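You operate a simulated robot arm through the tools that you are given. There is no shell and no other tool.

Carry out the task below with a simulated robot arm. There is one attempt and no reset: what you move stays moved.

## Task
Take the blue bag on the top of the bucket bench and put it away on the top of the bag cupboard. Put the grey pot on the top of the bag cupboard. Switch the feed shaker switch on. Put the nut sign marked "pecan" from the top of the store bench on top of the brown sample box with the yellow stripe and the nut sign labelled "hazels" on the recheck bay. Take the yellow belt card and leave it on the top shelf of the steel cart. Set the low hopper gate to notch 3. Press the lane two button three times. Take the blue belt brush on the top of the switch cabinet and put it away on the tool side of the end table. Put one of the black sensors from the top of the tray bench on the yellow mark under the spout. Take the grey pad and put it on top of the sample box with the blue stripe. Take the small black cup bar from the top of the packing bench and put it on the middle lane of the end table. Do these in any order. Set down upright: blue bag, grey pot, nut sign, black sensor, black cup bar.

The check looks at the end state, three seconds after you hand in, the way a careful person would. Anything else that was tipped, shoved, dropped, spilled or broken makes it a failure.

## Robot
A 7-joint arm with a two-finger parallel gripper on a trunk, on a base that drives. Base frame: it is fixed to the floor where the robot stands at the start and does not move with it; the origin is under the middle of the robot, x ahead of it, y to its left, z up. Readings come in mm, rad, newtons and seconds.
With the tool pointing down near the work surface it reaches from about 100 to 680 mm from the robot's upright axis, wherever it stands. Its first joint turns from -2.897 to 2.897 rad. Places, roughly: RECHECK bay (27x20 cm) [940, 6680, 1000]; black cup bar [-2500, 11000, 1000]; black sensor (3x5x4 cm) [900, -700, 900]; blue bag [750, 0, 1000]; blue belt brush (11x4x8 cm) [-3600, 3000, 1100]; feed shaker switch [-3500, 700, 1100]; grey pad (7x5x5 cm) [-2200, 9000, 800]; grey pot (7x8x9 cm) [-3800, 1400, 700]; lane two button [-1900, 2200, 900]; low hopper gate [-3500, 200, 600]; middle lane of the end table [-1900, 9100, 800]; nut sign [750, 4500, 1000]; sample box with the blue stripe [750, 5750, 250]; sample box with the yellow stripe [750, 4500, 1000]; tool side of the end table [-2200, 9100, 800]; top of the bag cupboard [-5800, 1000, 800]; top shelf of the steel cart [700, 2000, 900]; yellow belt card [-1750, 3750, 750]; yellow mark under the spout (32x20 cm) [-3720, 1180, 620]. Payload 3.43 kg.
The tool frame sits at the grasp point between the pads (the TCP): z along the fingers, y along the line on which they close. The tips reach 30 mm beyond it. The gripper opens to 94 mm. The fingers are 28 mm wide and 10 mm thick; the gripper's body (50 by 96 mm) begins 55 mm behind the TCP.
Orientation is that of the tool frame in the base frame, as a unit quaternion [x, y, z, w]. With the fingers straight down and closing along the base's y, the tool's x points along the base's -x, its y along +y and its z along -z.

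## Interface
- The arm moves only by the tool send_rows. Its argument "commands" is text: rows parted by semicolons, each of 7 numbers parted by spaces: the shift along the tool's x, y, z in mm, then the turn, a rotation vector about the tool's x, y, z in rad, then the finger opening in mm, from 0 to 94. In form: dx dy dz ax ay az grip; .... A call has 1 to 20 rows; each row is the pose to reach, as a shift and turn from the pose commanded when the call began, along the tool's axes at that moment. Rows are played at 5 a second. More than 50 mm and 0.15 rad between two rows, or a gripper value outside its range, and nothing of the call is played. Where a pose cannot be reached the arm comes as near as it can. A force on the tool above 40 N (or 10 N above the force at the start of the call, whichever is more), or a blocked arm, ends the call early, and 0.2 s more pass. The fingers move at their own pace (about 45 mm/s each) and stop on an object; they squeeze with about 23 N. The grip force told is the motor's: it shows also when the fingers shut on nothing. Time passes only in rows, and 0.2 s behind the last, so rows that repeat a pose let the fingers close. The reply holds the time, the measured pose of the TCP, the force on the tool along the base axes, the opening and the grip force, in the units named above and with some noise, with the torque about the TCP (base axes, N m) and any sound that the robot's microphone picked up.
- Cameras (640 x 400 px; columns grow to the right, rows downward): "scene" is now at [485.6, 124.5, 1342.9]; the picture's right is [-0.88, -0.48, 0.00], its down [-0.32, 0.58, -0.75] and it looks along [0.36, -0.66, -0.66] (base axes); focal length 214 px, centre (320, 200). "wrist" rides on the gripper at [76, 14, -102] in the tool frame; the picture's right is [-0.18, 0.98, 0.00], its down [-0.75, -0.14, -0.64] and it looks along [-0.63, -0.12, 0.77] (tool axes); focal length 243 px, centre (320, 200).
- camera(camera): a new picture of that camera. It takes no simulated time.
- raise_lower(by): slides the trunk up (or, below 0, down) by that many mm; the arm and the scene camera ride with it, the base frame stays. It gives what a move gives, with no picture.
- drive_base(legs): drives the robot by 1 to 6 legs, each [ahead, left, turn to the left] in mm, mm and rad, along the robot's own axes; the way and the turn of a leg run together, so that a leg with both is an arc; at most 1500 mm and 3.142 rad a leg. The arm and the cameras ride along, it lands a little off, and it stops where it bumps. It gives what a move gives.
- aim_head(pan, tilt): turns the head with the scene camera to pan (to the left, within 1.798 rad either way) and tilt (down, from -0.506 to 1.204), counted from straight ahead of the robot. It gives what a move gives.
- point_at(camera, pixels): for up to 12 pixels [column, row] of the newest picture of that camera ("zoom" is the newest enlarged one), the place [x, y, z] in the base frame of the surface seen there, good to about 3 mm, but the place of the scene camera against the robot may be out by one fixed shift of up to 12 mm in any direction. It takes no simulated time.
- zoom(camera, box): a new picture of the part [left, top, right, bottom] of that camera's present view, enlarged. It takes no simulated time.
- close_job(): hands the job in; it is judged then, once.

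Open the gripper and draw the arm clear of the work before you hand the job in, unless the task says otherwise.

The tools are called as name(argument=value, ...) on one line, values as JSON. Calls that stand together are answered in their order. send_rows: Moves the arm, as the interface text tells. Its arguments: {"type":"object","properties":{"commands":{"type":"string"}},"required":["commands"]} The other tools are called the same way: raise_lower (by) slides the trunk up or down; drive_base (legs) drives the base; aim_head (pan, tilt) turns the head that bears the scene camera; camera (camera) takes a picture; point_at (camera, pixels) gives the place of the surface under pixels of a picture; zoom (camera, box) takes an enlarged picture of a part of a camera's view; close_job () hands the job in.

At the start:

```text
time_s: 0.0
position: [404.5, -366.5, 1214.5]
ee_rot: [-0.001, 1.0, 0.0, 0.001]
contact_force: [-0.8, 0.6, -0.7]
wrist_torque: [-0.03, 0.02, 0.02]
finger_gap: 94.0
grip_force: 0.1
trunk travel left (down, up): [-400.0, 210.0]
robot x, y, heading: [2.5, -0.3, 0.001]
head pan, tilt: [-1.075, 0.724]
```

scene: 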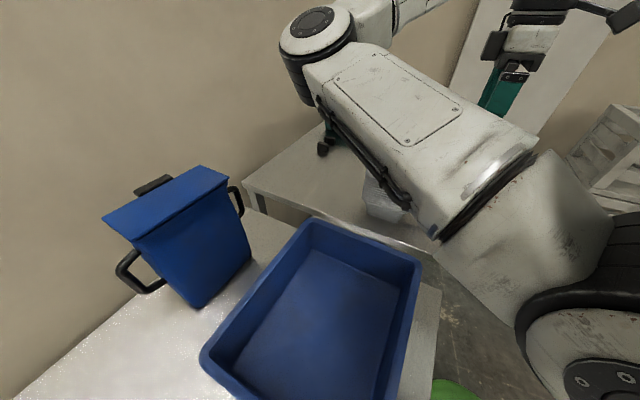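
wrist: 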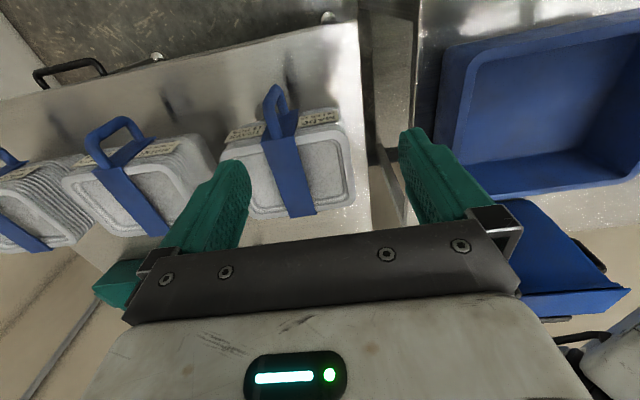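

I start by looking around: the scene picture shows a blue bag (about 190,240) and a blue tray on the bucket bench. I turn the head to look straight ahead for a wider view.

aim_head(pan=0.0, tilt=0.5)

camera(camera="scene")

```text
time_s: 1.3
position: [404.8, -366.7, 1214.1]
ee_rot: [0.0, 1.0, 0.001, 0.0]
contact_force: [0.0, -0.3, 0.4]
wrist_torque: [-0.01, 0.01, -0.03]
finger_gap: 94.0
grip_force: 0.2
trunk travel left (down, up): [-400.0, 210.0]
robot x, y, heading: [-2.3, 2.2, 0.005]
head pan, tilt: [0.0, 0.499]
```

```text
taken
```

scene: 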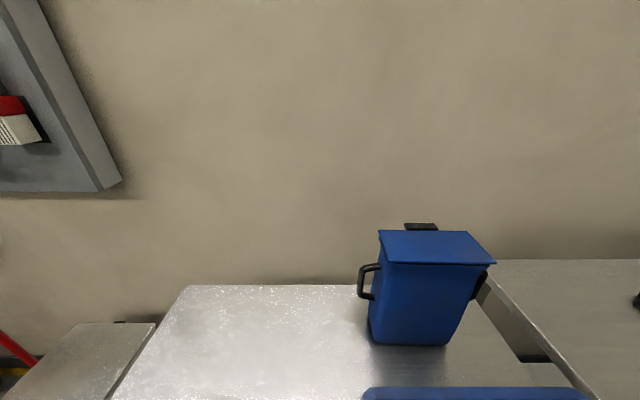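

The bag stands at about (430,290) on the bench. I scan to the left and right to build a map of the room.

aim_head(pan=0.9, tilt=0.4)

camera(camera="scene")

aim_head(pan=1.79, tilt=0.3)

camera(camera="scene")

aim_head(pan=-0.7, tilt=0.6)

camera(camera="scene")

aim_head(pan=-1.79, tilt=0.5)

camera(camera="scene")

```text
time_s: 2.5
position: [406.4, -366.3, 1214.2]
ee_rot: [0.0, 1.0, 0.0, 0.0]
contact_force: [-0.3, 0.9, -0.7]
wrist_torque: [0.01, -0.01, -0.02]
finger_gap: 93.8
grip_force: 0.1
trunk travel left (down, up): [-400.0, 210.0]
robot x, y, heading: [-1.2, -0.9, -0.003]
head pan, tilt: [0.901, 0.4]
```

```text
taken
```

scene: 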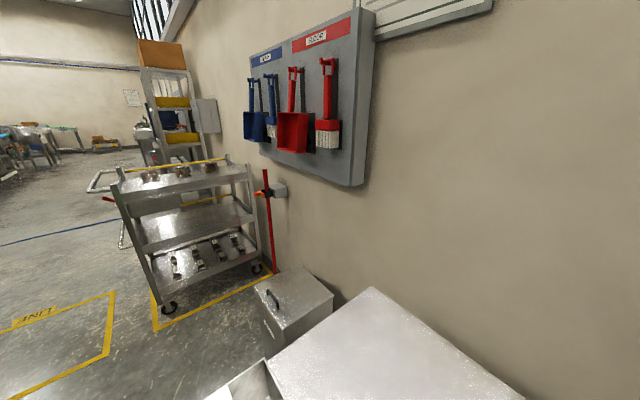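

```text
time_s: 3.7
position: [404.6, -366.3, 1213.6]
ee_rot: [0.0, 1.0, 0.0, 0.001]
contact_force: [-0.6, 0.1, 0.1]
wrist_torque: [-0.04, 0.02, -0.02]
finger_gap: 93.8
grip_force: 0.0
trunk travel left (down, up): [-400.0, 210.0]
robot x, y, heading: [-2.1, 3.7, -0.002]
head pan, tilt: [1.791, 0.3]
```

```text
taken
```

scene: 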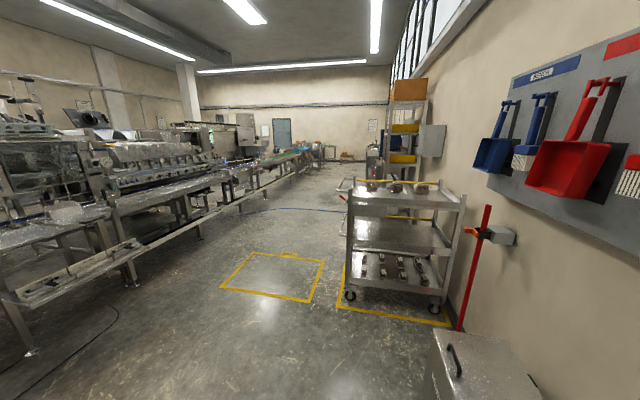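

```text
time_s: 6.0
position: [405.5, -368.7, 1215.0]
ee_rot: [0.0, 1.0, 0.0, -0.001]
contact_force: [-0.5, 0.9, -0.3]
wrist_torque: [0.0, 0.0, -0.02]
finger_gap: 93.8
grip_force: 0.1
trunk travel left (down, up): [-400.0, 210.0]
robot x, y, heading: [-0.5, -4.6, -0.003]
head pan, tilt: [-0.7, 0.6]
```

```text
taken
```

scene: 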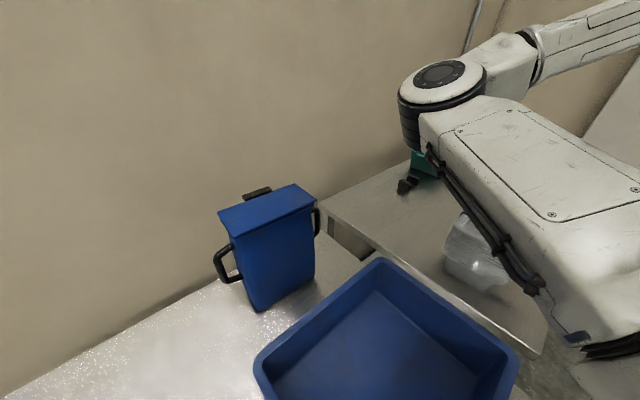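

```text
time_s: 7.3
position: [405.0, -367.7, 1214.7]
ee_rot: [0.0, 1.0, 0.0, 0.0]
contact_force: [0.5, 0.5, -0.1]
wrist_torque: [-0.01, 0.01, 0.0]
finger_gap: 93.8
grip_force: 0.1
trunk travel left (down, up): [-400.0, 210.0]
robot x, y, heading: [2.2, 1.0, 0.003]
head pan, tilt: [-1.791, 0.499]
```

```text
taken
```

scene: 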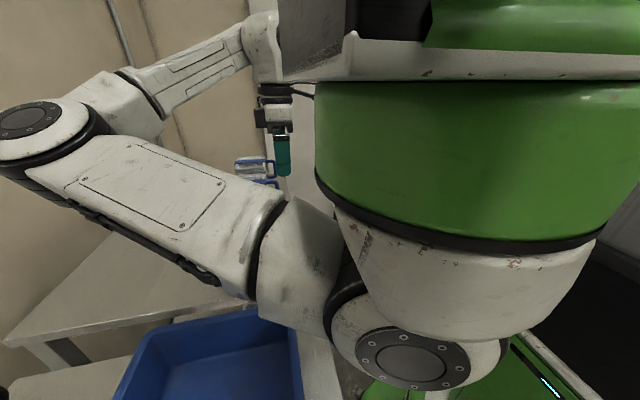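

The room is a long hall with the line on the left. I look at the bag and bench in more detail, beginning with the bag and tray at pan -0.7.

aim_head(pan=-0.5, tilt=0.75)

camera(camera="scene")

camera(camera="wrist")

```text
time_s: 8.8
position: [404.2, -367.7, 1213.9]
ee_rot: [0.0, 1.0, 0.001, 0.0]
contact_force: [0.4, -0.1, 0.7]
wrist_torque: [-0.06, 0.04, 0.03]
finger_gap: 94.0
grip_force: 0.0
trunk travel left (down, up): [-400.0, 210.0]
robot x, y, heading: [2.5, -5.6, 0.001]
head pan, tilt: [-0.499, 0.75]
```

```text
taken
```

scene: 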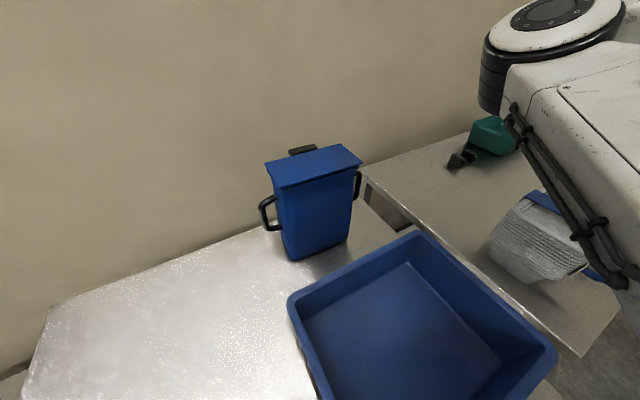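

```text
taken
```

wrist: 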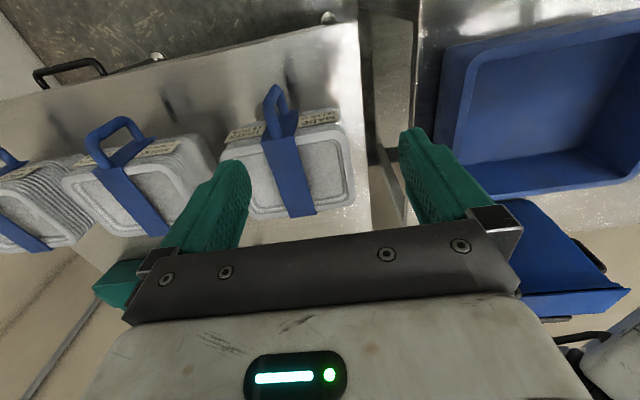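

I measure the bag's lid, body and handles, the bench surface and the tray with point_at.

point_at(camera="scene", pixels=[[270, 163], [282, 187], [361, 164], [341, 145], [285, 235], [292, 260], [344, 242], [303, 150], [262, 215], [357, 185], [250, 290], [425, 240]])

zoom(camera="scene", box=[230, 120, 410, 280])

```text
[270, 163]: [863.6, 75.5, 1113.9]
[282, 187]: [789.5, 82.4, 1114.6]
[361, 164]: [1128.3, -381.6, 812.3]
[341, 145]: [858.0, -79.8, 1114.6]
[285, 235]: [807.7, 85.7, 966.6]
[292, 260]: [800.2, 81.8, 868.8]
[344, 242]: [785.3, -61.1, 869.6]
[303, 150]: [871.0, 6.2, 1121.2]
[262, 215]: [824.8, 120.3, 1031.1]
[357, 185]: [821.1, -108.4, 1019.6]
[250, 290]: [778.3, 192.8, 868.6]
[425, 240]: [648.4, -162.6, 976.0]
```

```text
2.50 times, centred on (320, 200) of scene
```

zoom: 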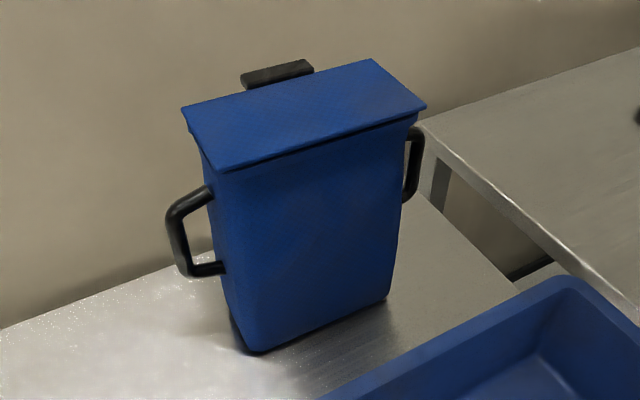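

The bag's lid is at z≈1115 and the bench at z≈869. I examine the wrist view where the tray bench's stacks and maybe the sensors appear, and measure things there.

zoom(camera="wrist", box=[0, 0, 400, 250])

point_at(camera="wrist", pixels=[[570, 260], [590, 285], [625, 290], [540, 60], [380, 60], [250, 60], [300, 175], [280, 100], [320, 15], [155, 55], [60, 80], [20, 330]])

```text
1.60 times, centred on (200, 125) of wrist
```

zoom: 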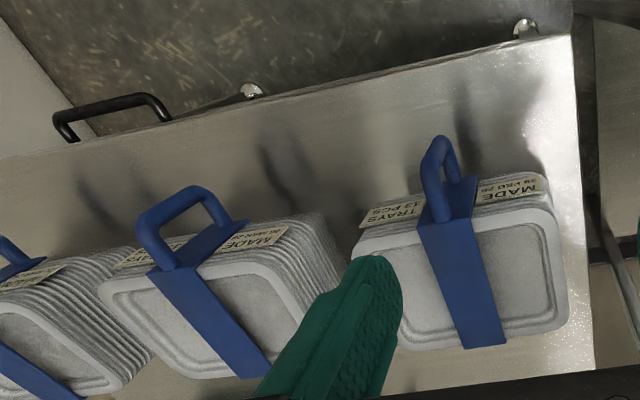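

```text
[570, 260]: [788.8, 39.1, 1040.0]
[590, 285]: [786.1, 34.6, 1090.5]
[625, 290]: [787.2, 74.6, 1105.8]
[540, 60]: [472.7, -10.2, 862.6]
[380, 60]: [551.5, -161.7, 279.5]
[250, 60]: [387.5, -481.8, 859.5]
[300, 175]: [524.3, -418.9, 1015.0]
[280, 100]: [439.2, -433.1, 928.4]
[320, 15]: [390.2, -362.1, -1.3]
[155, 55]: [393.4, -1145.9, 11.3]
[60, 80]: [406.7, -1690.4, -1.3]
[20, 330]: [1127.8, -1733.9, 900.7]
```

The wrist view shows strapped tray stacks with blue handles on the tray bench. I check the dark object near (462,158) in the scene picture, which may be a black sensor.

zoom(camera="scene", box=[420, 100, 640, 240])

point_at(camera="scene", pixels=[[455, 163], [468, 152], [425, 165], [480, 200], [525, 240], [100, 290], [25, 395], [470, 300], [540, 350], [580, 355]])

```text
2.86 times, centred on (530, 170) of scene
```

zoom: 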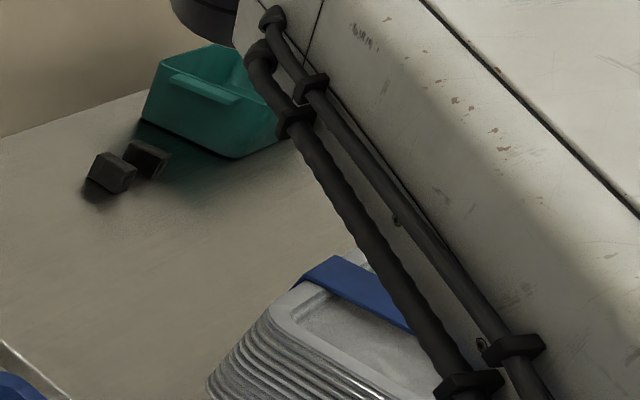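

```text
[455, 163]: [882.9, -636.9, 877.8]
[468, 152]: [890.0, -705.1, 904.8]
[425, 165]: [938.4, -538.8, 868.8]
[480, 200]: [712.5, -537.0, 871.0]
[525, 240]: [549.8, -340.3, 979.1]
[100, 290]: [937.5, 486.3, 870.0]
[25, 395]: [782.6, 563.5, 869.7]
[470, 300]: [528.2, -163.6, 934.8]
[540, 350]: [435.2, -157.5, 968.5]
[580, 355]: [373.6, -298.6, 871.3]
```

The scene camera reads about 8–9 mm higher than the wrist camera (870 vs 861 for the bench). I look down to find the bench edges and the robot's own base footprint.

aim_head(pan=-1.79, tilt=1.2)

camera(camera="scene")

aim_head(pan=1.79, tilt=1.2)

camera(camera="scene")

```text
time_s: 10.2
position: [403.4, -367.1, 1213.9]
ee_rot: [0.0, 1.0, 0.0, 0.0]
contact_force: [0.4, -0.5, 0.4]
wrist_torque: [0.02, 0.02, 0.01]
finger_gap: 93.8
grip_force: 0.0
trunk travel left (down, up): [-400.0, 210.0]
robot x, y, heading: [0.3, -1.2, 0.002]
head pan, tilt: [-1.791, 1.201]
```

```text
taken
```

scene: 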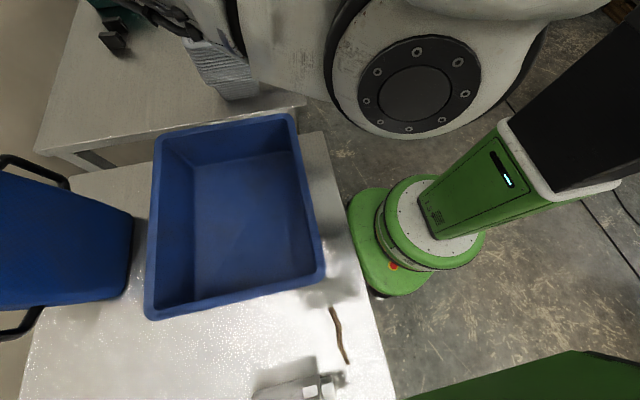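

```text
time_s: 13.2
position: [403.2, -367.3, 1214.5]
ee_rot: [0.0, 1.0, 0.0, 0.0]
contact_force: [0.0, 0.7, -0.5]
wrist_torque: [-0.01, -0.01, 0.03]
finger_gap: 94.0
grip_force: 0.0
trunk travel left (down, up): [-400.0, 210.0]
robot x, y, heading: [-0.5, 2.9, 0.004]
head pan, tilt: [1.791, 1.201]
```

```text
taken
```

scene: 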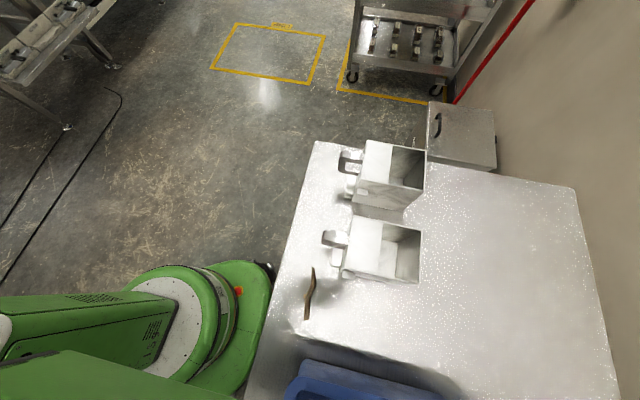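

The robot has a low, round green base with a column. I measure the base's front rim and the bench edge, plus the things on the bench (feeder boxes, a brown stick).

point_at(camera="scene", pixels=[[268, 285], [262, 270], [240, 380], [240, 292], [180, 300], [278, 260], [315, 150], [312, 275], [450, 190], [60, 300], [350, 210], [395, 250]])

aim_head(pan=-1.79, tilt=1.2)

camera(camera="scene")

point_at(camera="scene", pixels=[[355, 200], [370, 270], [385, 230], [340, 180], [355, 250], [296, 115], [320, 133], [430, 190], [520, 180], [600, 60], [330, 210], [100, 130]])

```text
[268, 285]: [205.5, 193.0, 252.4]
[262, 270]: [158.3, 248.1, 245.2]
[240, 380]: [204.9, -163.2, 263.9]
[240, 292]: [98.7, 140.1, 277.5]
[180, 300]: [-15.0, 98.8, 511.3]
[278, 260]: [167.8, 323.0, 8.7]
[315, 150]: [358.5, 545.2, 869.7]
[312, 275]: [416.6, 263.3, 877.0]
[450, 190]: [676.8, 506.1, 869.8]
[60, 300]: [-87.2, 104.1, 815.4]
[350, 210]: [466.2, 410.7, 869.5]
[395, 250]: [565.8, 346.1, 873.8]
```

```text
time_s: 16.2
position: [404.7, -366.1, 1214.4]
ee_rot: [0.0, 1.0, 0.001, 0.001]
contact_force: [0.4, 0.5, 0.3]
wrist_torque: [0.02, 0.01, 0.0]
finger_gap: 94.1
grip_force: 0.2
trunk travel left (down, up): [-400.0, 210.0]
robot x, y, heading: [3.0, 1.5, -0.001]
head pan, tilt: [-1.791, 1.201]
```

```text
taken
```

scene: 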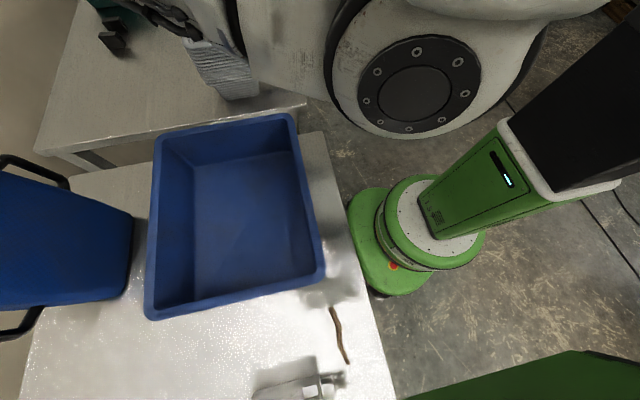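

```text
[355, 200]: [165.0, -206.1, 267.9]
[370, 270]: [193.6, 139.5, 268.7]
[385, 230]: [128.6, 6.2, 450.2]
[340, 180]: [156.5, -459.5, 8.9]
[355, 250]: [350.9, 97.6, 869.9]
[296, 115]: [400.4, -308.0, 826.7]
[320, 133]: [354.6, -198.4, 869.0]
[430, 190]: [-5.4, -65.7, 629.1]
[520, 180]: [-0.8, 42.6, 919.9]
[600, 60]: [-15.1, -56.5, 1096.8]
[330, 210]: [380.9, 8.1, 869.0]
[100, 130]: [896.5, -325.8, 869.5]
```

The base front is at about x=205 and the bench edge at x≈350, so there is room to move ahead a little. I raise the view to map the hall towards +y and the line on the -x side.

aim_head(pan=1.79, tilt=0.35)

camera(camera="scene")

point_at(camera="scene", pixels=[[30, 330], [135, 265], [200, 220], [60, 280], [250, 275], [350, 280], [440, 300], [390, 180], [410, 215], [280, 150], [90, 200], [20, 160]])

zoom(camera="scene", box=[0, 80, 320, 280])

zoom(camera="scene", box=[200, 80, 520, 280])

```text
time_s: 19.2
position: [404.4, -367.4, 1213.0]
ee_rot: [-0.001, 1.0, 0.0, 0.0]
contact_force: [0.9, -0.8, -1.5]
wrist_torque: [0.02, 0.02, 0.01]
finger_gap: 93.7
grip_force: 0.0
trunk travel left (down, up): [-400.0, 210.0]
robot x, y, heading: [2.9, 1.0, -0.001]
head pan, tilt: [1.791, 0.351]
```

```text
taken
```

scene: 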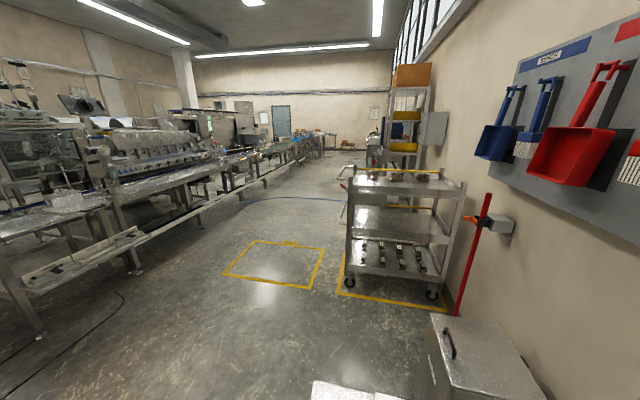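

```text
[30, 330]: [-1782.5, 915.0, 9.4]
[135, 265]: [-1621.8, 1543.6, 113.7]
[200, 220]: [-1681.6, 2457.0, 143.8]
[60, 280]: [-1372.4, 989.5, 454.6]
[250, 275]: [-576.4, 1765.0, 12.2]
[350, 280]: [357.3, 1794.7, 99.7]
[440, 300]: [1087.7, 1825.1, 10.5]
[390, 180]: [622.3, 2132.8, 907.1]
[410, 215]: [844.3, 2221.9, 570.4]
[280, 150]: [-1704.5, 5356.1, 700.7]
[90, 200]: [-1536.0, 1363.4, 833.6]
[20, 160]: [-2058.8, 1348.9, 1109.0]
```

```text
2.00 times, centred on (160, 180) of scene
```

zoom: 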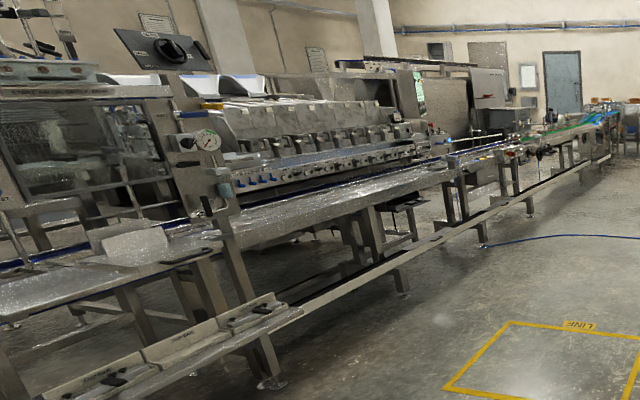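

```text
2.00 times, centred on (360, 180) of scene
```

zoom: 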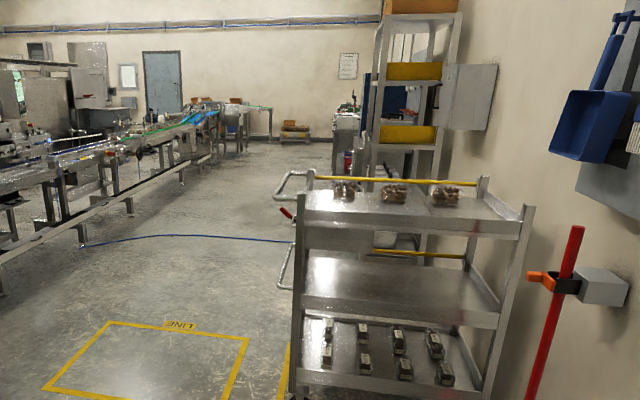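

I back off 600 mm to look under the benches and get an overview of both of them from a distance.

drive_base(legs=[[-600, 0, 0]])

aim_head(pan=0.0, tilt=0.6)

camera(camera="scene")

aim_head(pan=-0.8, tilt=0.6)

camera(camera="scene")

camera(camera="wrist")

```text
time_s: 22.6
position: [-198.4, -367.7, 1213.8]
ee_rot: [0.002, 1.0, 0.0, 0.0]
contact_force: [-0.8, 1.0, -0.9]
wrist_torque: [-0.01, 0.03, -0.05]
finger_gap: 93.9
grip_force: 0.1
trunk travel left (down, up): [-400.0, 210.0]
robot x, y, heading: [-603.8, 0.8, -0.004]
head pan, tilt: [1.791, 0.351]
```

```text
time_s: 24.4
position: [-199.9, -366.6, 1214.2]
ee_rot: [0.002, 1.0, -0.001, 0.0]
contact_force: [0.3, -0.3, -0.5]
wrist_torque: [0.0, 0.01, 0.0]
finger_gap: 94.3
grip_force: 0.1
trunk travel left (down, up): [-400.0, 210.0]
robot x, y, heading: [-602.1, 1.6, -0.002]
head pan, tilt: [0.0, 0.6]
```

```text
taken
```

scene: 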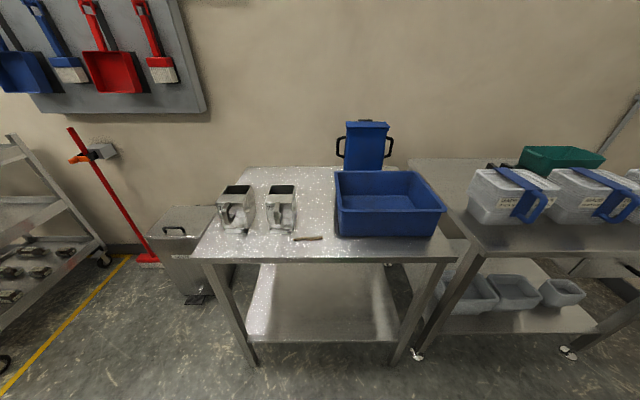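

```text
time_s: 25.5
position: [-199.7, -367.5, 1214.2]
ee_rot: [0.001, 1.0, 0.0, 0.0]
contact_force: [0.1, -0.5, -0.7]
wrist_torque: [0.0, 0.02, -0.02]
finger_gap: 94.1
grip_force: 0.2
trunk travel left (down, up): [-400.0, 210.0]
robot x, y, heading: [-600.2, -0.1, -0.003]
head pan, tilt: [-0.799, 0.6]
```

```text
taken
```

scene: 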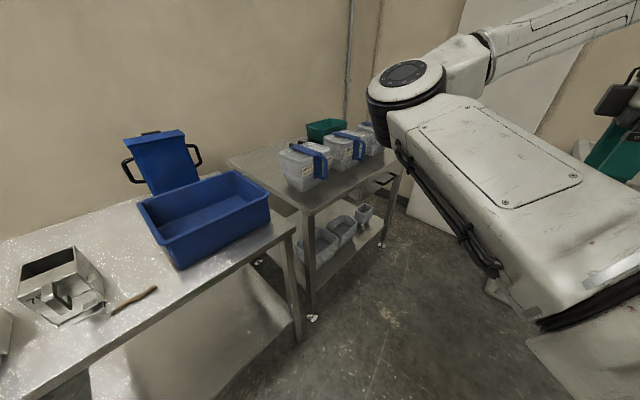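

```text
taken
```

wrist: 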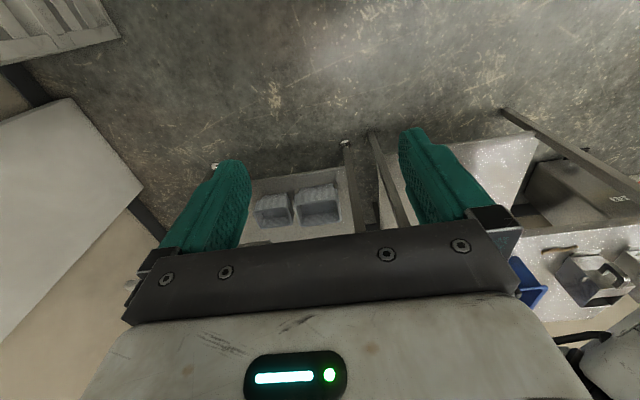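

Both benches have a lower shelf. I measure shelf edges, legs and the tray bench's layout.

aim_head(pan=-0.4, tilt=0.6)

camera(camera="scene")

zoom(camera="scene", box=[320, 80, 640, 280])

```text
time_s: 26.4
position: [-199.0, -366.8, 1214.2]
ee_rot: [0.001, 1.0, 0.001, 0.0]
contact_force: [-0.8, 0.4, 0.4]
wrist_torque: [-0.03, 0.01, -0.01]
finger_gap: 93.9
grip_force: 0.0
trunk travel left (down, up): [-400.0, 210.0]
robot x, y, heading: [-602.7, 2.9, -0.001]
head pan, tilt: [-0.4, 0.6]
```

```text
taken
```

scene: 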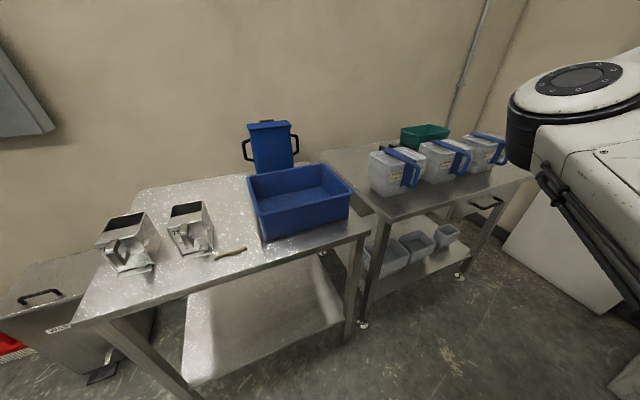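

```text
2.00 times, centred on (480, 180) of scene
```

zoom: 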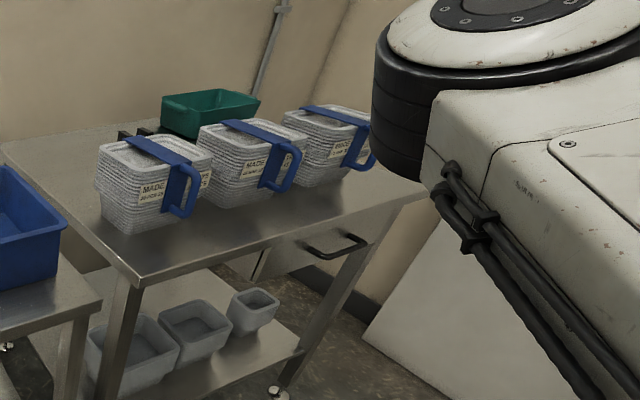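

point_at(camera="scene", pixels=[[205, 382], [340, 318], [368, 296], [455, 263], [460, 275], [395, 218], [520, 180], [110, 310], [75, 322], [365, 235], [415, 175], [470, 170]])

```text
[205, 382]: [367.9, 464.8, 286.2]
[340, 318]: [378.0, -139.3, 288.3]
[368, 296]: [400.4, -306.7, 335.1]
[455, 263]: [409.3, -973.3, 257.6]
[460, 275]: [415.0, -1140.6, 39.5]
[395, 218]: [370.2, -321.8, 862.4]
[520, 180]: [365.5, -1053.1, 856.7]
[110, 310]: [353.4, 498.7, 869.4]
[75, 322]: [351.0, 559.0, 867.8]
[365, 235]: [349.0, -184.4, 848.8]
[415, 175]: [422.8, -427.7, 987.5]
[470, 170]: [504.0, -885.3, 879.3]
```

I check my own base's footprint now that the bench no longer hides it, so I know how close I can drive.

aim_head(pan=1.79, tilt=1.2)

camera(camera="scene")

point_at(camera="scene", pixels=[[268, 290], [272, 310], [272, 340], [268, 370], [262, 390], [255, 265], [230, 258], [262, 330], [200, 260], [170, 270], [240, 300], [225, 340]])

```text
time_s: 28.4
position: [-199.7, -367.6, 1214.5]
ee_rot: [0.002, 1.0, 0.0, 0.0]
contact_force: [0.4, 0.3, 0.1]
wrist_torque: [0.02, 0.0, -0.02]
finger_gap: 93.9
grip_force: 0.0
trunk travel left (down, up): [-400.0, 210.0]
robot x, y, heading: [-604.1, 3.5, -0.007]
head pan, tilt: [1.791, 1.201]
```

```text
taken
```

scene: 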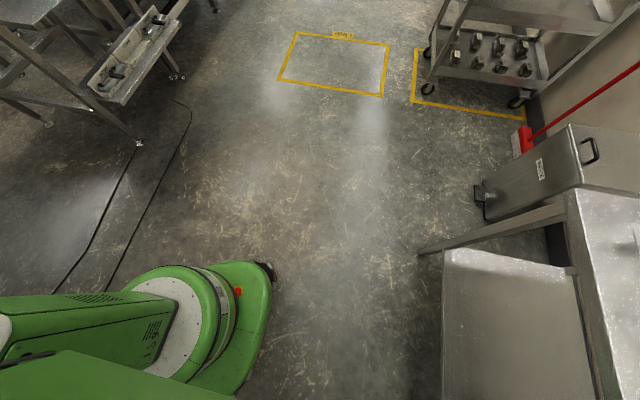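

```text
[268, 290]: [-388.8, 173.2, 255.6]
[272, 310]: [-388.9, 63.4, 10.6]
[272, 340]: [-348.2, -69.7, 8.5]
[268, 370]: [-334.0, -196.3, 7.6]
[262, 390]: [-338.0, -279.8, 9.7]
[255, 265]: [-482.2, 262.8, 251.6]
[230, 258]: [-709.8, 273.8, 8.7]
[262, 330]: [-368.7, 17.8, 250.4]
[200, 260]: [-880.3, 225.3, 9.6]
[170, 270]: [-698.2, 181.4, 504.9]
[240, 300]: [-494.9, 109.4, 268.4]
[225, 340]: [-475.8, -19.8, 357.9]
```

The base front reaches about 240 mm ahead of the axis and the bench shelf edge is at x≈368, so I can stop at x≈+105. I drive there and face the bag.

drive_base(legs=[[705, 0, 0]])

aim_head(pan=-0.4, tilt=0.8)

camera(camera="scene")

```text
time_s: 32.3
position: [495.6, -369.7, 1213.5]
ee_rot: [0.0, 1.0, 0.0, 0.0]
contact_force: [-0.1, -0.6, -0.5]
wrist_torque: [0.0, -0.05, 0.0]
finger_gap: 94.0
grip_force: 0.0
trunk travel left (down, up): [-400.0, 210.0]
robot x, y, heading: [91.2, -4.8, -0.003]
head pan, tilt: [1.791, 1.201]
```

```text
time_s: 34.3
position: [495.9, -370.1, 1214.4]
ee_rot: [0.001, 1.0, 0.0, -0.001]
contact_force: [-0.8, -0.3, 0.0]
wrist_torque: [0.02, 0.0, -0.01]
finger_gap: 94.2
grip_force: 0.1
trunk travel left (down, up): [-400.0, 210.0]
robot x, y, heading: [93.8, -3.0, -0.007]
head pan, tilt: [-0.4, 0.799]
```

```text
taken
```

scene: 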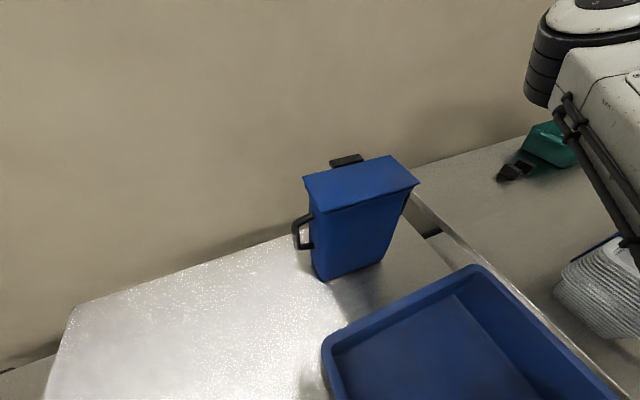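

The robot is at x≈92. I swing the arm over towards the bag, keeping the tips above z≈1200, so that the wrist camera sees the lid.

send_rows(commands="0 40 -20 0 0 0 94; -10 80 -40 0 0 0 94; -20 120 -60 0 0 0 94; -30 160 -60 0 0 0 94; -40 200 -60 0 0 0 94; -50 240 -60 0 0 0 94; -60 280 -60 0 0 0 94; -60 320 -60 0 0 0 94; -60 360 -60 0 0 0 94")

camera(camera="wrist")

```text
time_s: 35.9
position: [556.2, -103.5, 1273.3]
ee_rot: [-0.021, 1.0, -0.007, -0.002]
contact_force: [1.4, -14.6, -0.4]
wrist_torque: [1.68, 0.04, 1.4]
finger_gap: 94.1
grip_force: 0.1
trunk travel left (down, up): [-400.0, 210.0]
robot x, y, heading: [94.2, -0.6, -0.002]
head pan, tilt: [-0.4, 0.799]
stopped in row 8: the force on the tool passed its limit at 155 N (the readings are from after the stop); the commanded pose is now the measured one
```

```text
taken
```

wrist: 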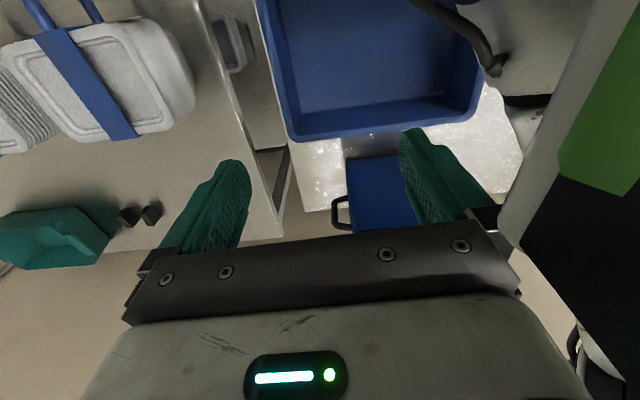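

The arm met something at its left: the wrist view's right side shows a green and black body (about (590,200)), probably the head mast. I measure where it is.

point_at(camera="wrist", pixels=[[600, 120], [580, 230], [545, 200], [530, 130], [500, 60], [600, 330], [480, 30], [520, 30], [630, 20], [575, 335], [560, 60], [620, 260]])

aim_head(pan=-0.9, tilt=0.2)

camera(camera="scene")

```text
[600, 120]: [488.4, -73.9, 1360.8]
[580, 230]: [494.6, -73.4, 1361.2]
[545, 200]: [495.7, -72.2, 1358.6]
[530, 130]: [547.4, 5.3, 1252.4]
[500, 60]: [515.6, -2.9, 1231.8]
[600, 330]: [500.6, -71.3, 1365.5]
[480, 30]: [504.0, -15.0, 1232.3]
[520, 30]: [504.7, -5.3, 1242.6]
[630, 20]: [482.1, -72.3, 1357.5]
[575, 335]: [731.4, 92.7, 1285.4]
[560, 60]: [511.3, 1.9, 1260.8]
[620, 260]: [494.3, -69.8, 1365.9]
```

```text
time_s: 36.9
position: [554.4, -102.9, 1273.2]
ee_rot: [-0.02, 1.0, -0.008, -0.001]
contact_force: [5.1, -37.3, -1.0]
wrist_torque: [4.24, 0.43, 3.46]
finger_gap: 93.8
grip_force: 0.0
trunk travel left (down, up): [-400.0, 210.0]
robot x, y, heading: [93.0, 0.3, -0.004]
head pan, tilt: [-0.901, 0.201]
```

```text
taken
```

scene: 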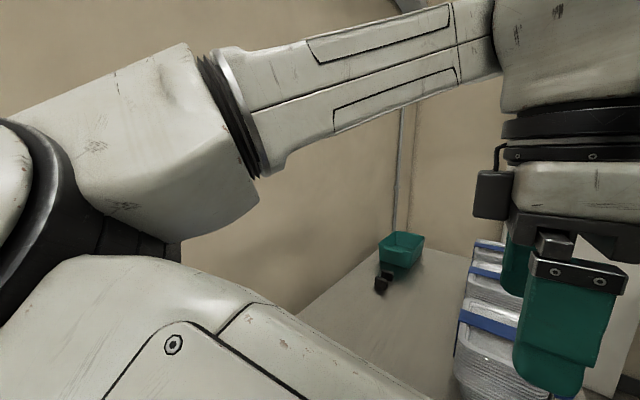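

The gripper is pressing (−37 N in y) against a panel at y≈−70; I back away to the right first to release it.

send_rows(commands="0 -30 0 0 0 0 94; 0 -70 0 0 0 0 94; 0 -110 0 0 0 0 94")

aim_head(pan=-1.79, tilt=0.2)

camera(camera="scene")

camera(camera="wrist")

```text
time_s: 37.7
position: [558.6, -211.4, 1276.0]
ee_rot: [-0.018, 1.0, -0.007, -0.001]
contact_force: [-0.8, 0.0, 0.5]
wrist_torque: [-0.03, 0.01, 0.02]
finger_gap: 93.9
grip_force: 0.0
trunk travel left (down, up): [-400.0, 210.0]
robot x, y, heading: [94.1, 1.2, -0.001]
head pan, tilt: [-0.901, 0.201]
```

```text
time_s: 38.9
position: [558.6, -211.3, 1275.7]
ee_rot: [-0.018, 1.0, -0.007, -0.001]
contact_force: [0.2, 0.2, -0.5]
wrist_torque: [0.02, 0.0, -0.01]
finger_gap: 93.5
grip_force: 0.0
trunk travel left (down, up): [-400.0, 210.0]
robot x, y, heading: [97.4, 1.9, 0.001]
head pan, tilt: [-1.791, 0.201]
```

```text
taken
```

scene: 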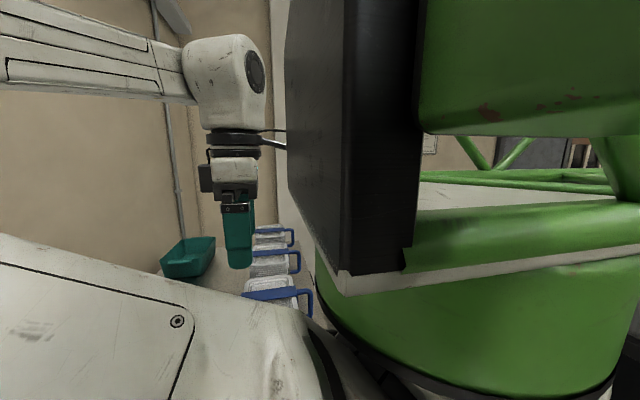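

```text
taken
```

wrist: 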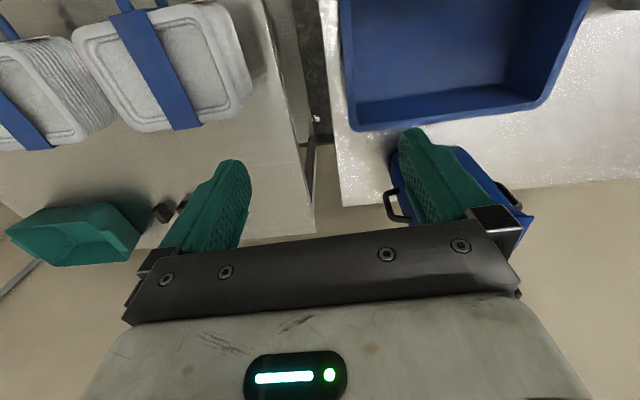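

I now see the robot's own torso: a green drum with a black panel and a head block. I measure its outline to know where the arm can't go.

point_at(camera="scene", pixels=[[345, 150], [300, 100], [405, 240], [345, 270], [410, 60], [440, 60], [400, 320], [500, 330], [345, 330], [290, 180], [600, 60], [540, 150]])

aim_head(pan=-1.79, tilt=0.9)

camera(camera="scene")

point_at(camera="scene", pixels=[[345, 150], [300, 100], [420, 100], [500, 330], [350, 200], [420, 200], [580, 200], [600, 350], [400, 300], [250, 250], [520, 60], [320, 40]])

```text
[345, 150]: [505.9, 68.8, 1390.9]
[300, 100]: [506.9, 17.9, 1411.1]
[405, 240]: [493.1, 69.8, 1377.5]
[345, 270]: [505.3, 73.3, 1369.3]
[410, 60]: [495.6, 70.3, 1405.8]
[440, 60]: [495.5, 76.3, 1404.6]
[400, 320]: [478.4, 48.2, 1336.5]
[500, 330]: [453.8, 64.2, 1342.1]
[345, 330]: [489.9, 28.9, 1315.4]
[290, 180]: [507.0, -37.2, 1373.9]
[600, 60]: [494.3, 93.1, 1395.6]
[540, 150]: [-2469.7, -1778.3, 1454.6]
```

```text
time_s: 40.0
position: [558.1, -211.9, 1275.7]
ee_rot: [-0.018, 1.0, -0.008, -0.002]
contact_force: [0.4, -0.9, -0.6]
wrist_torque: [-0.02, -0.01, -0.04]
finger_gap: 93.9
grip_force: 0.0
trunk travel left (down, up): [-400.0, 210.0]
robot x, y, heading: [90.8, -2.6, 0.001]
head pan, tilt: [-1.791, 0.901]
```

```text
taken
```

scene: 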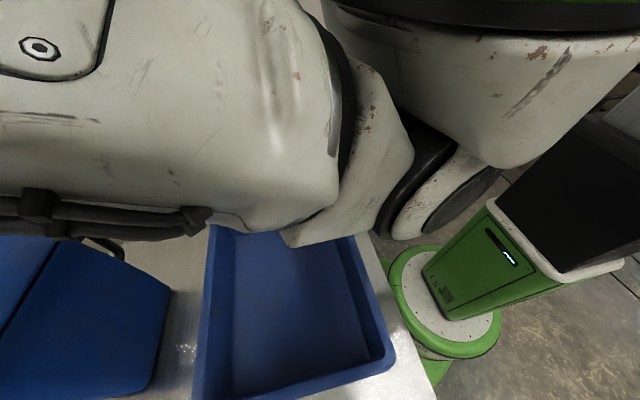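

```text
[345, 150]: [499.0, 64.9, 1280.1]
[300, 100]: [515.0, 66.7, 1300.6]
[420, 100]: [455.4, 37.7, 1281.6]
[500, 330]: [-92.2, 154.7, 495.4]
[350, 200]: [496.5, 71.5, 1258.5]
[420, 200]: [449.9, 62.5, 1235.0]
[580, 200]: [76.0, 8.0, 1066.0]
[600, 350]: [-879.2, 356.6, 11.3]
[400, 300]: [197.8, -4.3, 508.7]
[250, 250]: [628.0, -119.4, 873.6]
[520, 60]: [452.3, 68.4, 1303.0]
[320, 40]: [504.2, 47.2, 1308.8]
```

The head block is a box from y≈−72 to +70, its front 415 mm ahead of the robot origin, with the arm hung below it about 340 mm ahead of the origin. So I should stand further back; I back off 180 mm.

drive_base(legs=[[-190, 0, 0]])

aim_head(pan=-0.3, tilt=0.6)

camera(camera="scene")

camera(camera="wrist")

```text
time_s: 41.5
position: [366.4, -211.1, 1276.3]
ee_rot: [-0.018, 1.0, -0.007, -0.002]
contact_force: [-0.7, -0.6, -0.6]
wrist_torque: [0.01, 0.01, 0.03]
finger_gap: 94.1
grip_force: 0.1
trunk travel left (down, up): [-400.0, 210.0]
robot x, y, heading: [-96.5, -0.1, -0.001]
head pan, tilt: [-1.791, 0.901]
```

```text
time_s: 43.1
position: [365.8, -211.1, 1276.1]
ee_rot: [-0.018, 1.0, -0.007, -0.002]
contact_force: [0.2, -1.3, -0.5]
wrist_torque: [0.06, -0.01, 0.0]
finger_gap: 94.0
grip_force: 0.0
trunk travel left (down, up): [-400.0, 210.0]
robot x, y, heading: [-97.8, -1.4, -0.005]
head pan, tilt: [-0.3, 0.6]
```

```text
taken
```

scene: 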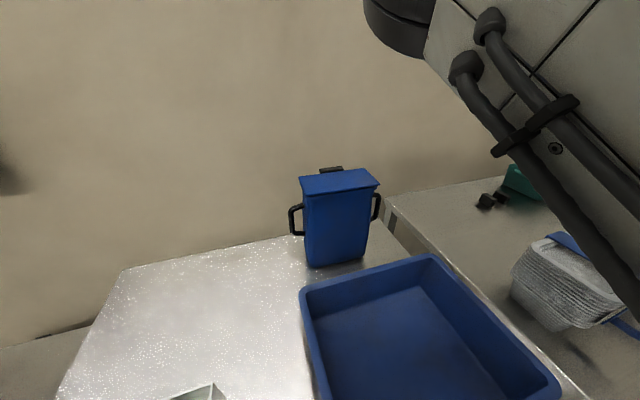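

```text
taken
```

wrist: 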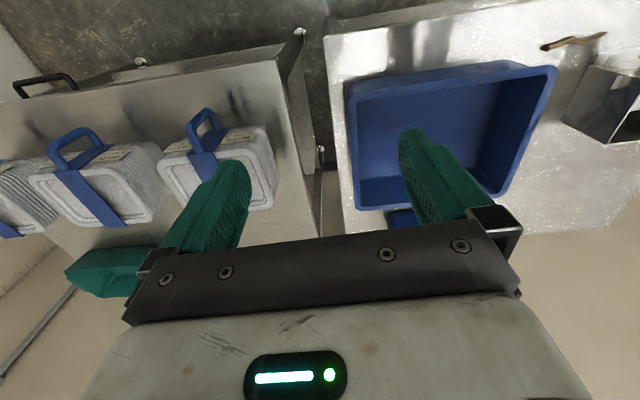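

I extend the arm ahead (dx negative) first, well clear of the head, before going left over the bag.

send_rows(commands="-45 0 0 0 0 0 94; -90 0 0 0 0 0 94; -135 0 0 0 0 0 94; -180 0 0 0 0 0 94; -225 10 0 0 0 0 94; -265 35 0 0 0 0 94; -290 70 0 0 0 0 94; -305 110 0 0 0 0 94; -305 150 0 0 0 0 94; -305 190 0 0 0 0 94")

camera(camera="wrist")

camera(camera="scene")

```text
time_s: 45.5
position: [663.8, -52.4, 1262.4]
ee_rot: [0.03, 0.999, -0.013, -0.014]
contact_force: [-0.5, 0.9, -0.3]
wrist_torque: [0.05, 0.03, -0.01]
finger_gap: 94.2
grip_force: 0.0
trunk travel left (down, up): [-400.0, 210.0]
robot x, y, heading: [-100.4, -2.1, -0.007]
head pan, tilt: [-0.3, 0.6]
stopped in row 10: the arm was blocked; the commanded pose is now the measured one
```

```text
taken
```

wrist: 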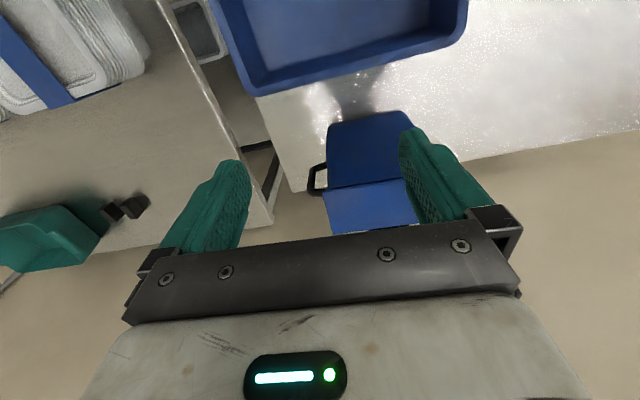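

```text
taken
```

scene: 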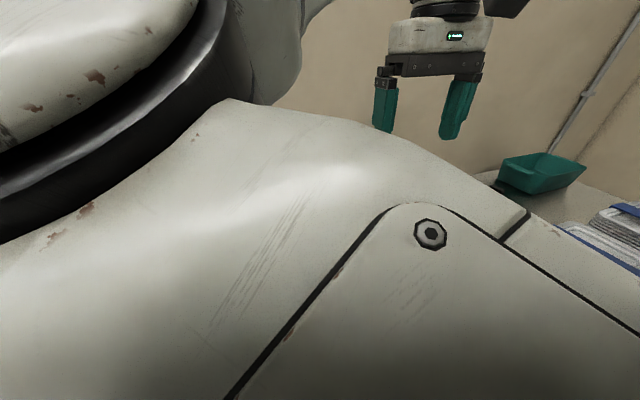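

The elbow runs into the head when the TCP is near the robot's mid-plane, so targets should lie to the robot's right. I draw the arm back right to its starting side and level the tool again.

send_rows(commands="0 -45 0 -0.013 -0.014 -0.03 94; 0 -90 0 -0.026 -0.028 -0.06 94; 20 -130 0 -0.026 -0.028 -0.06 94; 55 -165 0 -0.026 -0.028 -0.06 94; 95 -190 0 -0.026 -0.028 -0.06 94; 135 -215 0 -0.026 -0.028 -0.06 94; 175 -240 0 -0.026 -0.028 -0.06 94; 215 -265 0 -0.026 -0.028 -0.06 94; 255 -285 0 -0.026 -0.028 -0.06 94")

camera(camera="scene")

```text
time_s: 47.5
position: [391.8, -321.1, 1276.6]
ee_rot: [-0.003, 1.0, 0.001, 0.001]
contact_force: [0.8, 0.5, -0.5]
wrist_torque: [0.0, 0.0, -0.02]
finger_gap: 93.8
grip_force: 0.0
trunk travel left (down, up): [-400.0, 210.0]
robot x, y, heading: [-100.6, 0.8, -0.005]
head pan, tilt: [-0.3, 0.6]
```

```text
taken
```

scene: 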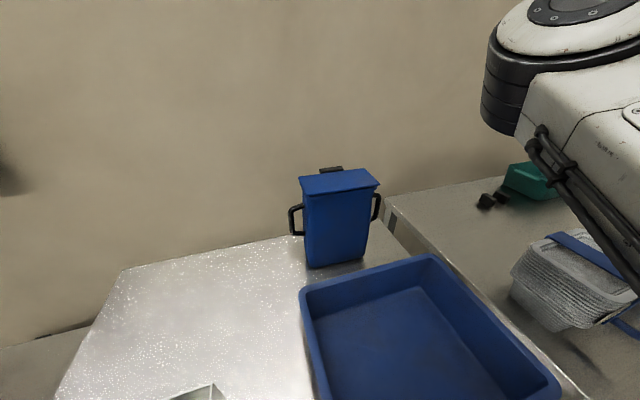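

I measure where the elbow and upper arm are in this pose, to know how the arm is laid out.

point_at(camera="scene", pixels=[[570, 12], [510, 40], [500, 110], [570, 90], [620, 150], [560, 160], [600, 200]])

aim_head(pan=-1.0, tilt=0.2)

camera(camera="scene")

point_at(camera="scene", pixels=[[100, 150], [200, 100], [200, 250], [300, 200], [350, 100], [450, 100], [500, 150], [400, 300], [500, 300], [550, 250], [600, 200], [250, 320]])

```text
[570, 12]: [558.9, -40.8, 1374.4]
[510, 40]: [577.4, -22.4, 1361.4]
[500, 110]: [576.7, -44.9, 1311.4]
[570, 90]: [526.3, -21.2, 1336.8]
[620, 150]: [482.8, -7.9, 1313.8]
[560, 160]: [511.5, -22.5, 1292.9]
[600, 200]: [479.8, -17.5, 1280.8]
```

```text
time_s: 48.6
position: [391.6, -320.7, 1277.0]
ee_rot: [-0.001, 1.0, 0.001, 0.002]
contact_force: [-0.1, -0.2, 0.8]
wrist_torque: [0.02, 0.01, -0.04]
finger_gap: 94.1
grip_force: 0.1
trunk travel left (down, up): [-400.0, 210.0]
robot x, y, heading: [-100.8, -2.9, -0.003]
head pan, tilt: [-1.0, 0.201]
```

```text
taken
```

scene: 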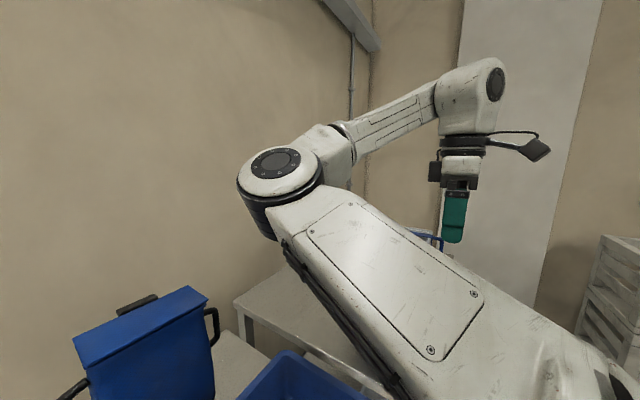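

```text
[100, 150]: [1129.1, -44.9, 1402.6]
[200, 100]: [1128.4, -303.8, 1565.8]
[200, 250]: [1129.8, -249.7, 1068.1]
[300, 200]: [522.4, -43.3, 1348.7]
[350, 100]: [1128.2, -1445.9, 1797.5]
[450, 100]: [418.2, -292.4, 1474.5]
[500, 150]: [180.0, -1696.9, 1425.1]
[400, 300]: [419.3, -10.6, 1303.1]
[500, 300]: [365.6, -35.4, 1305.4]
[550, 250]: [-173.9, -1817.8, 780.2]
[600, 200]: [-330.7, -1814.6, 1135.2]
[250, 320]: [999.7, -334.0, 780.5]
```

The elbow lies to the left of the hand, so I should stand turned left with the bag to my right front. I drive to about (41,31) and turn left by 0.5 rad.

drive_base(legs=[[141, 32, 0], [0, 0, 0.5]])

aim_head(pan=-0.7, tilt=0.6)

camera(camera="scene")

camera(camera="wrist")

```text
time_s: 51.4
position: [624.2, -14.5, 1277.4]
ee_rot: [-0.248, 0.969, 0.001, 0.001]
contact_force: [-0.2, 0.3, 0.5]
wrist_torque: [0.01, -0.03, 0.01]
finger_gap: 93.8
grip_force: 0.1
trunk travel left (down, up): [-400.0, 210.0]
robot x, y, heading: [42.7, 31.3, 0.499]
head pan, tilt: [-1.0, 0.201]
```

```text
time_s: 52.2
position: [624.2, -14.4, 1276.1]
ee_rot: [-0.248, 0.969, 0.001, 0.002]
contact_force: [0.4, 0.6, -0.5]
wrist_torque: [-0.03, -0.03, 0.03]
finger_gap: 94.1
grip_force: 0.1
trunk travel left (down, up): [-400.0, 210.0]
robot x, y, heading: [40.7, 30.6, 0.497]
head pan, tilt: [-0.7, 0.6]
```

```text
taken
```

scene: 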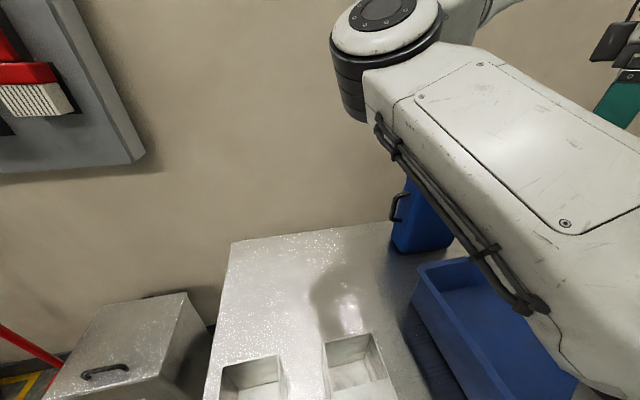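

```text
taken
```

wrist: 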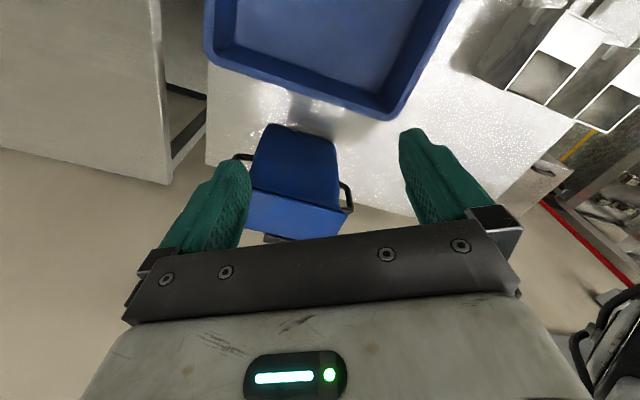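

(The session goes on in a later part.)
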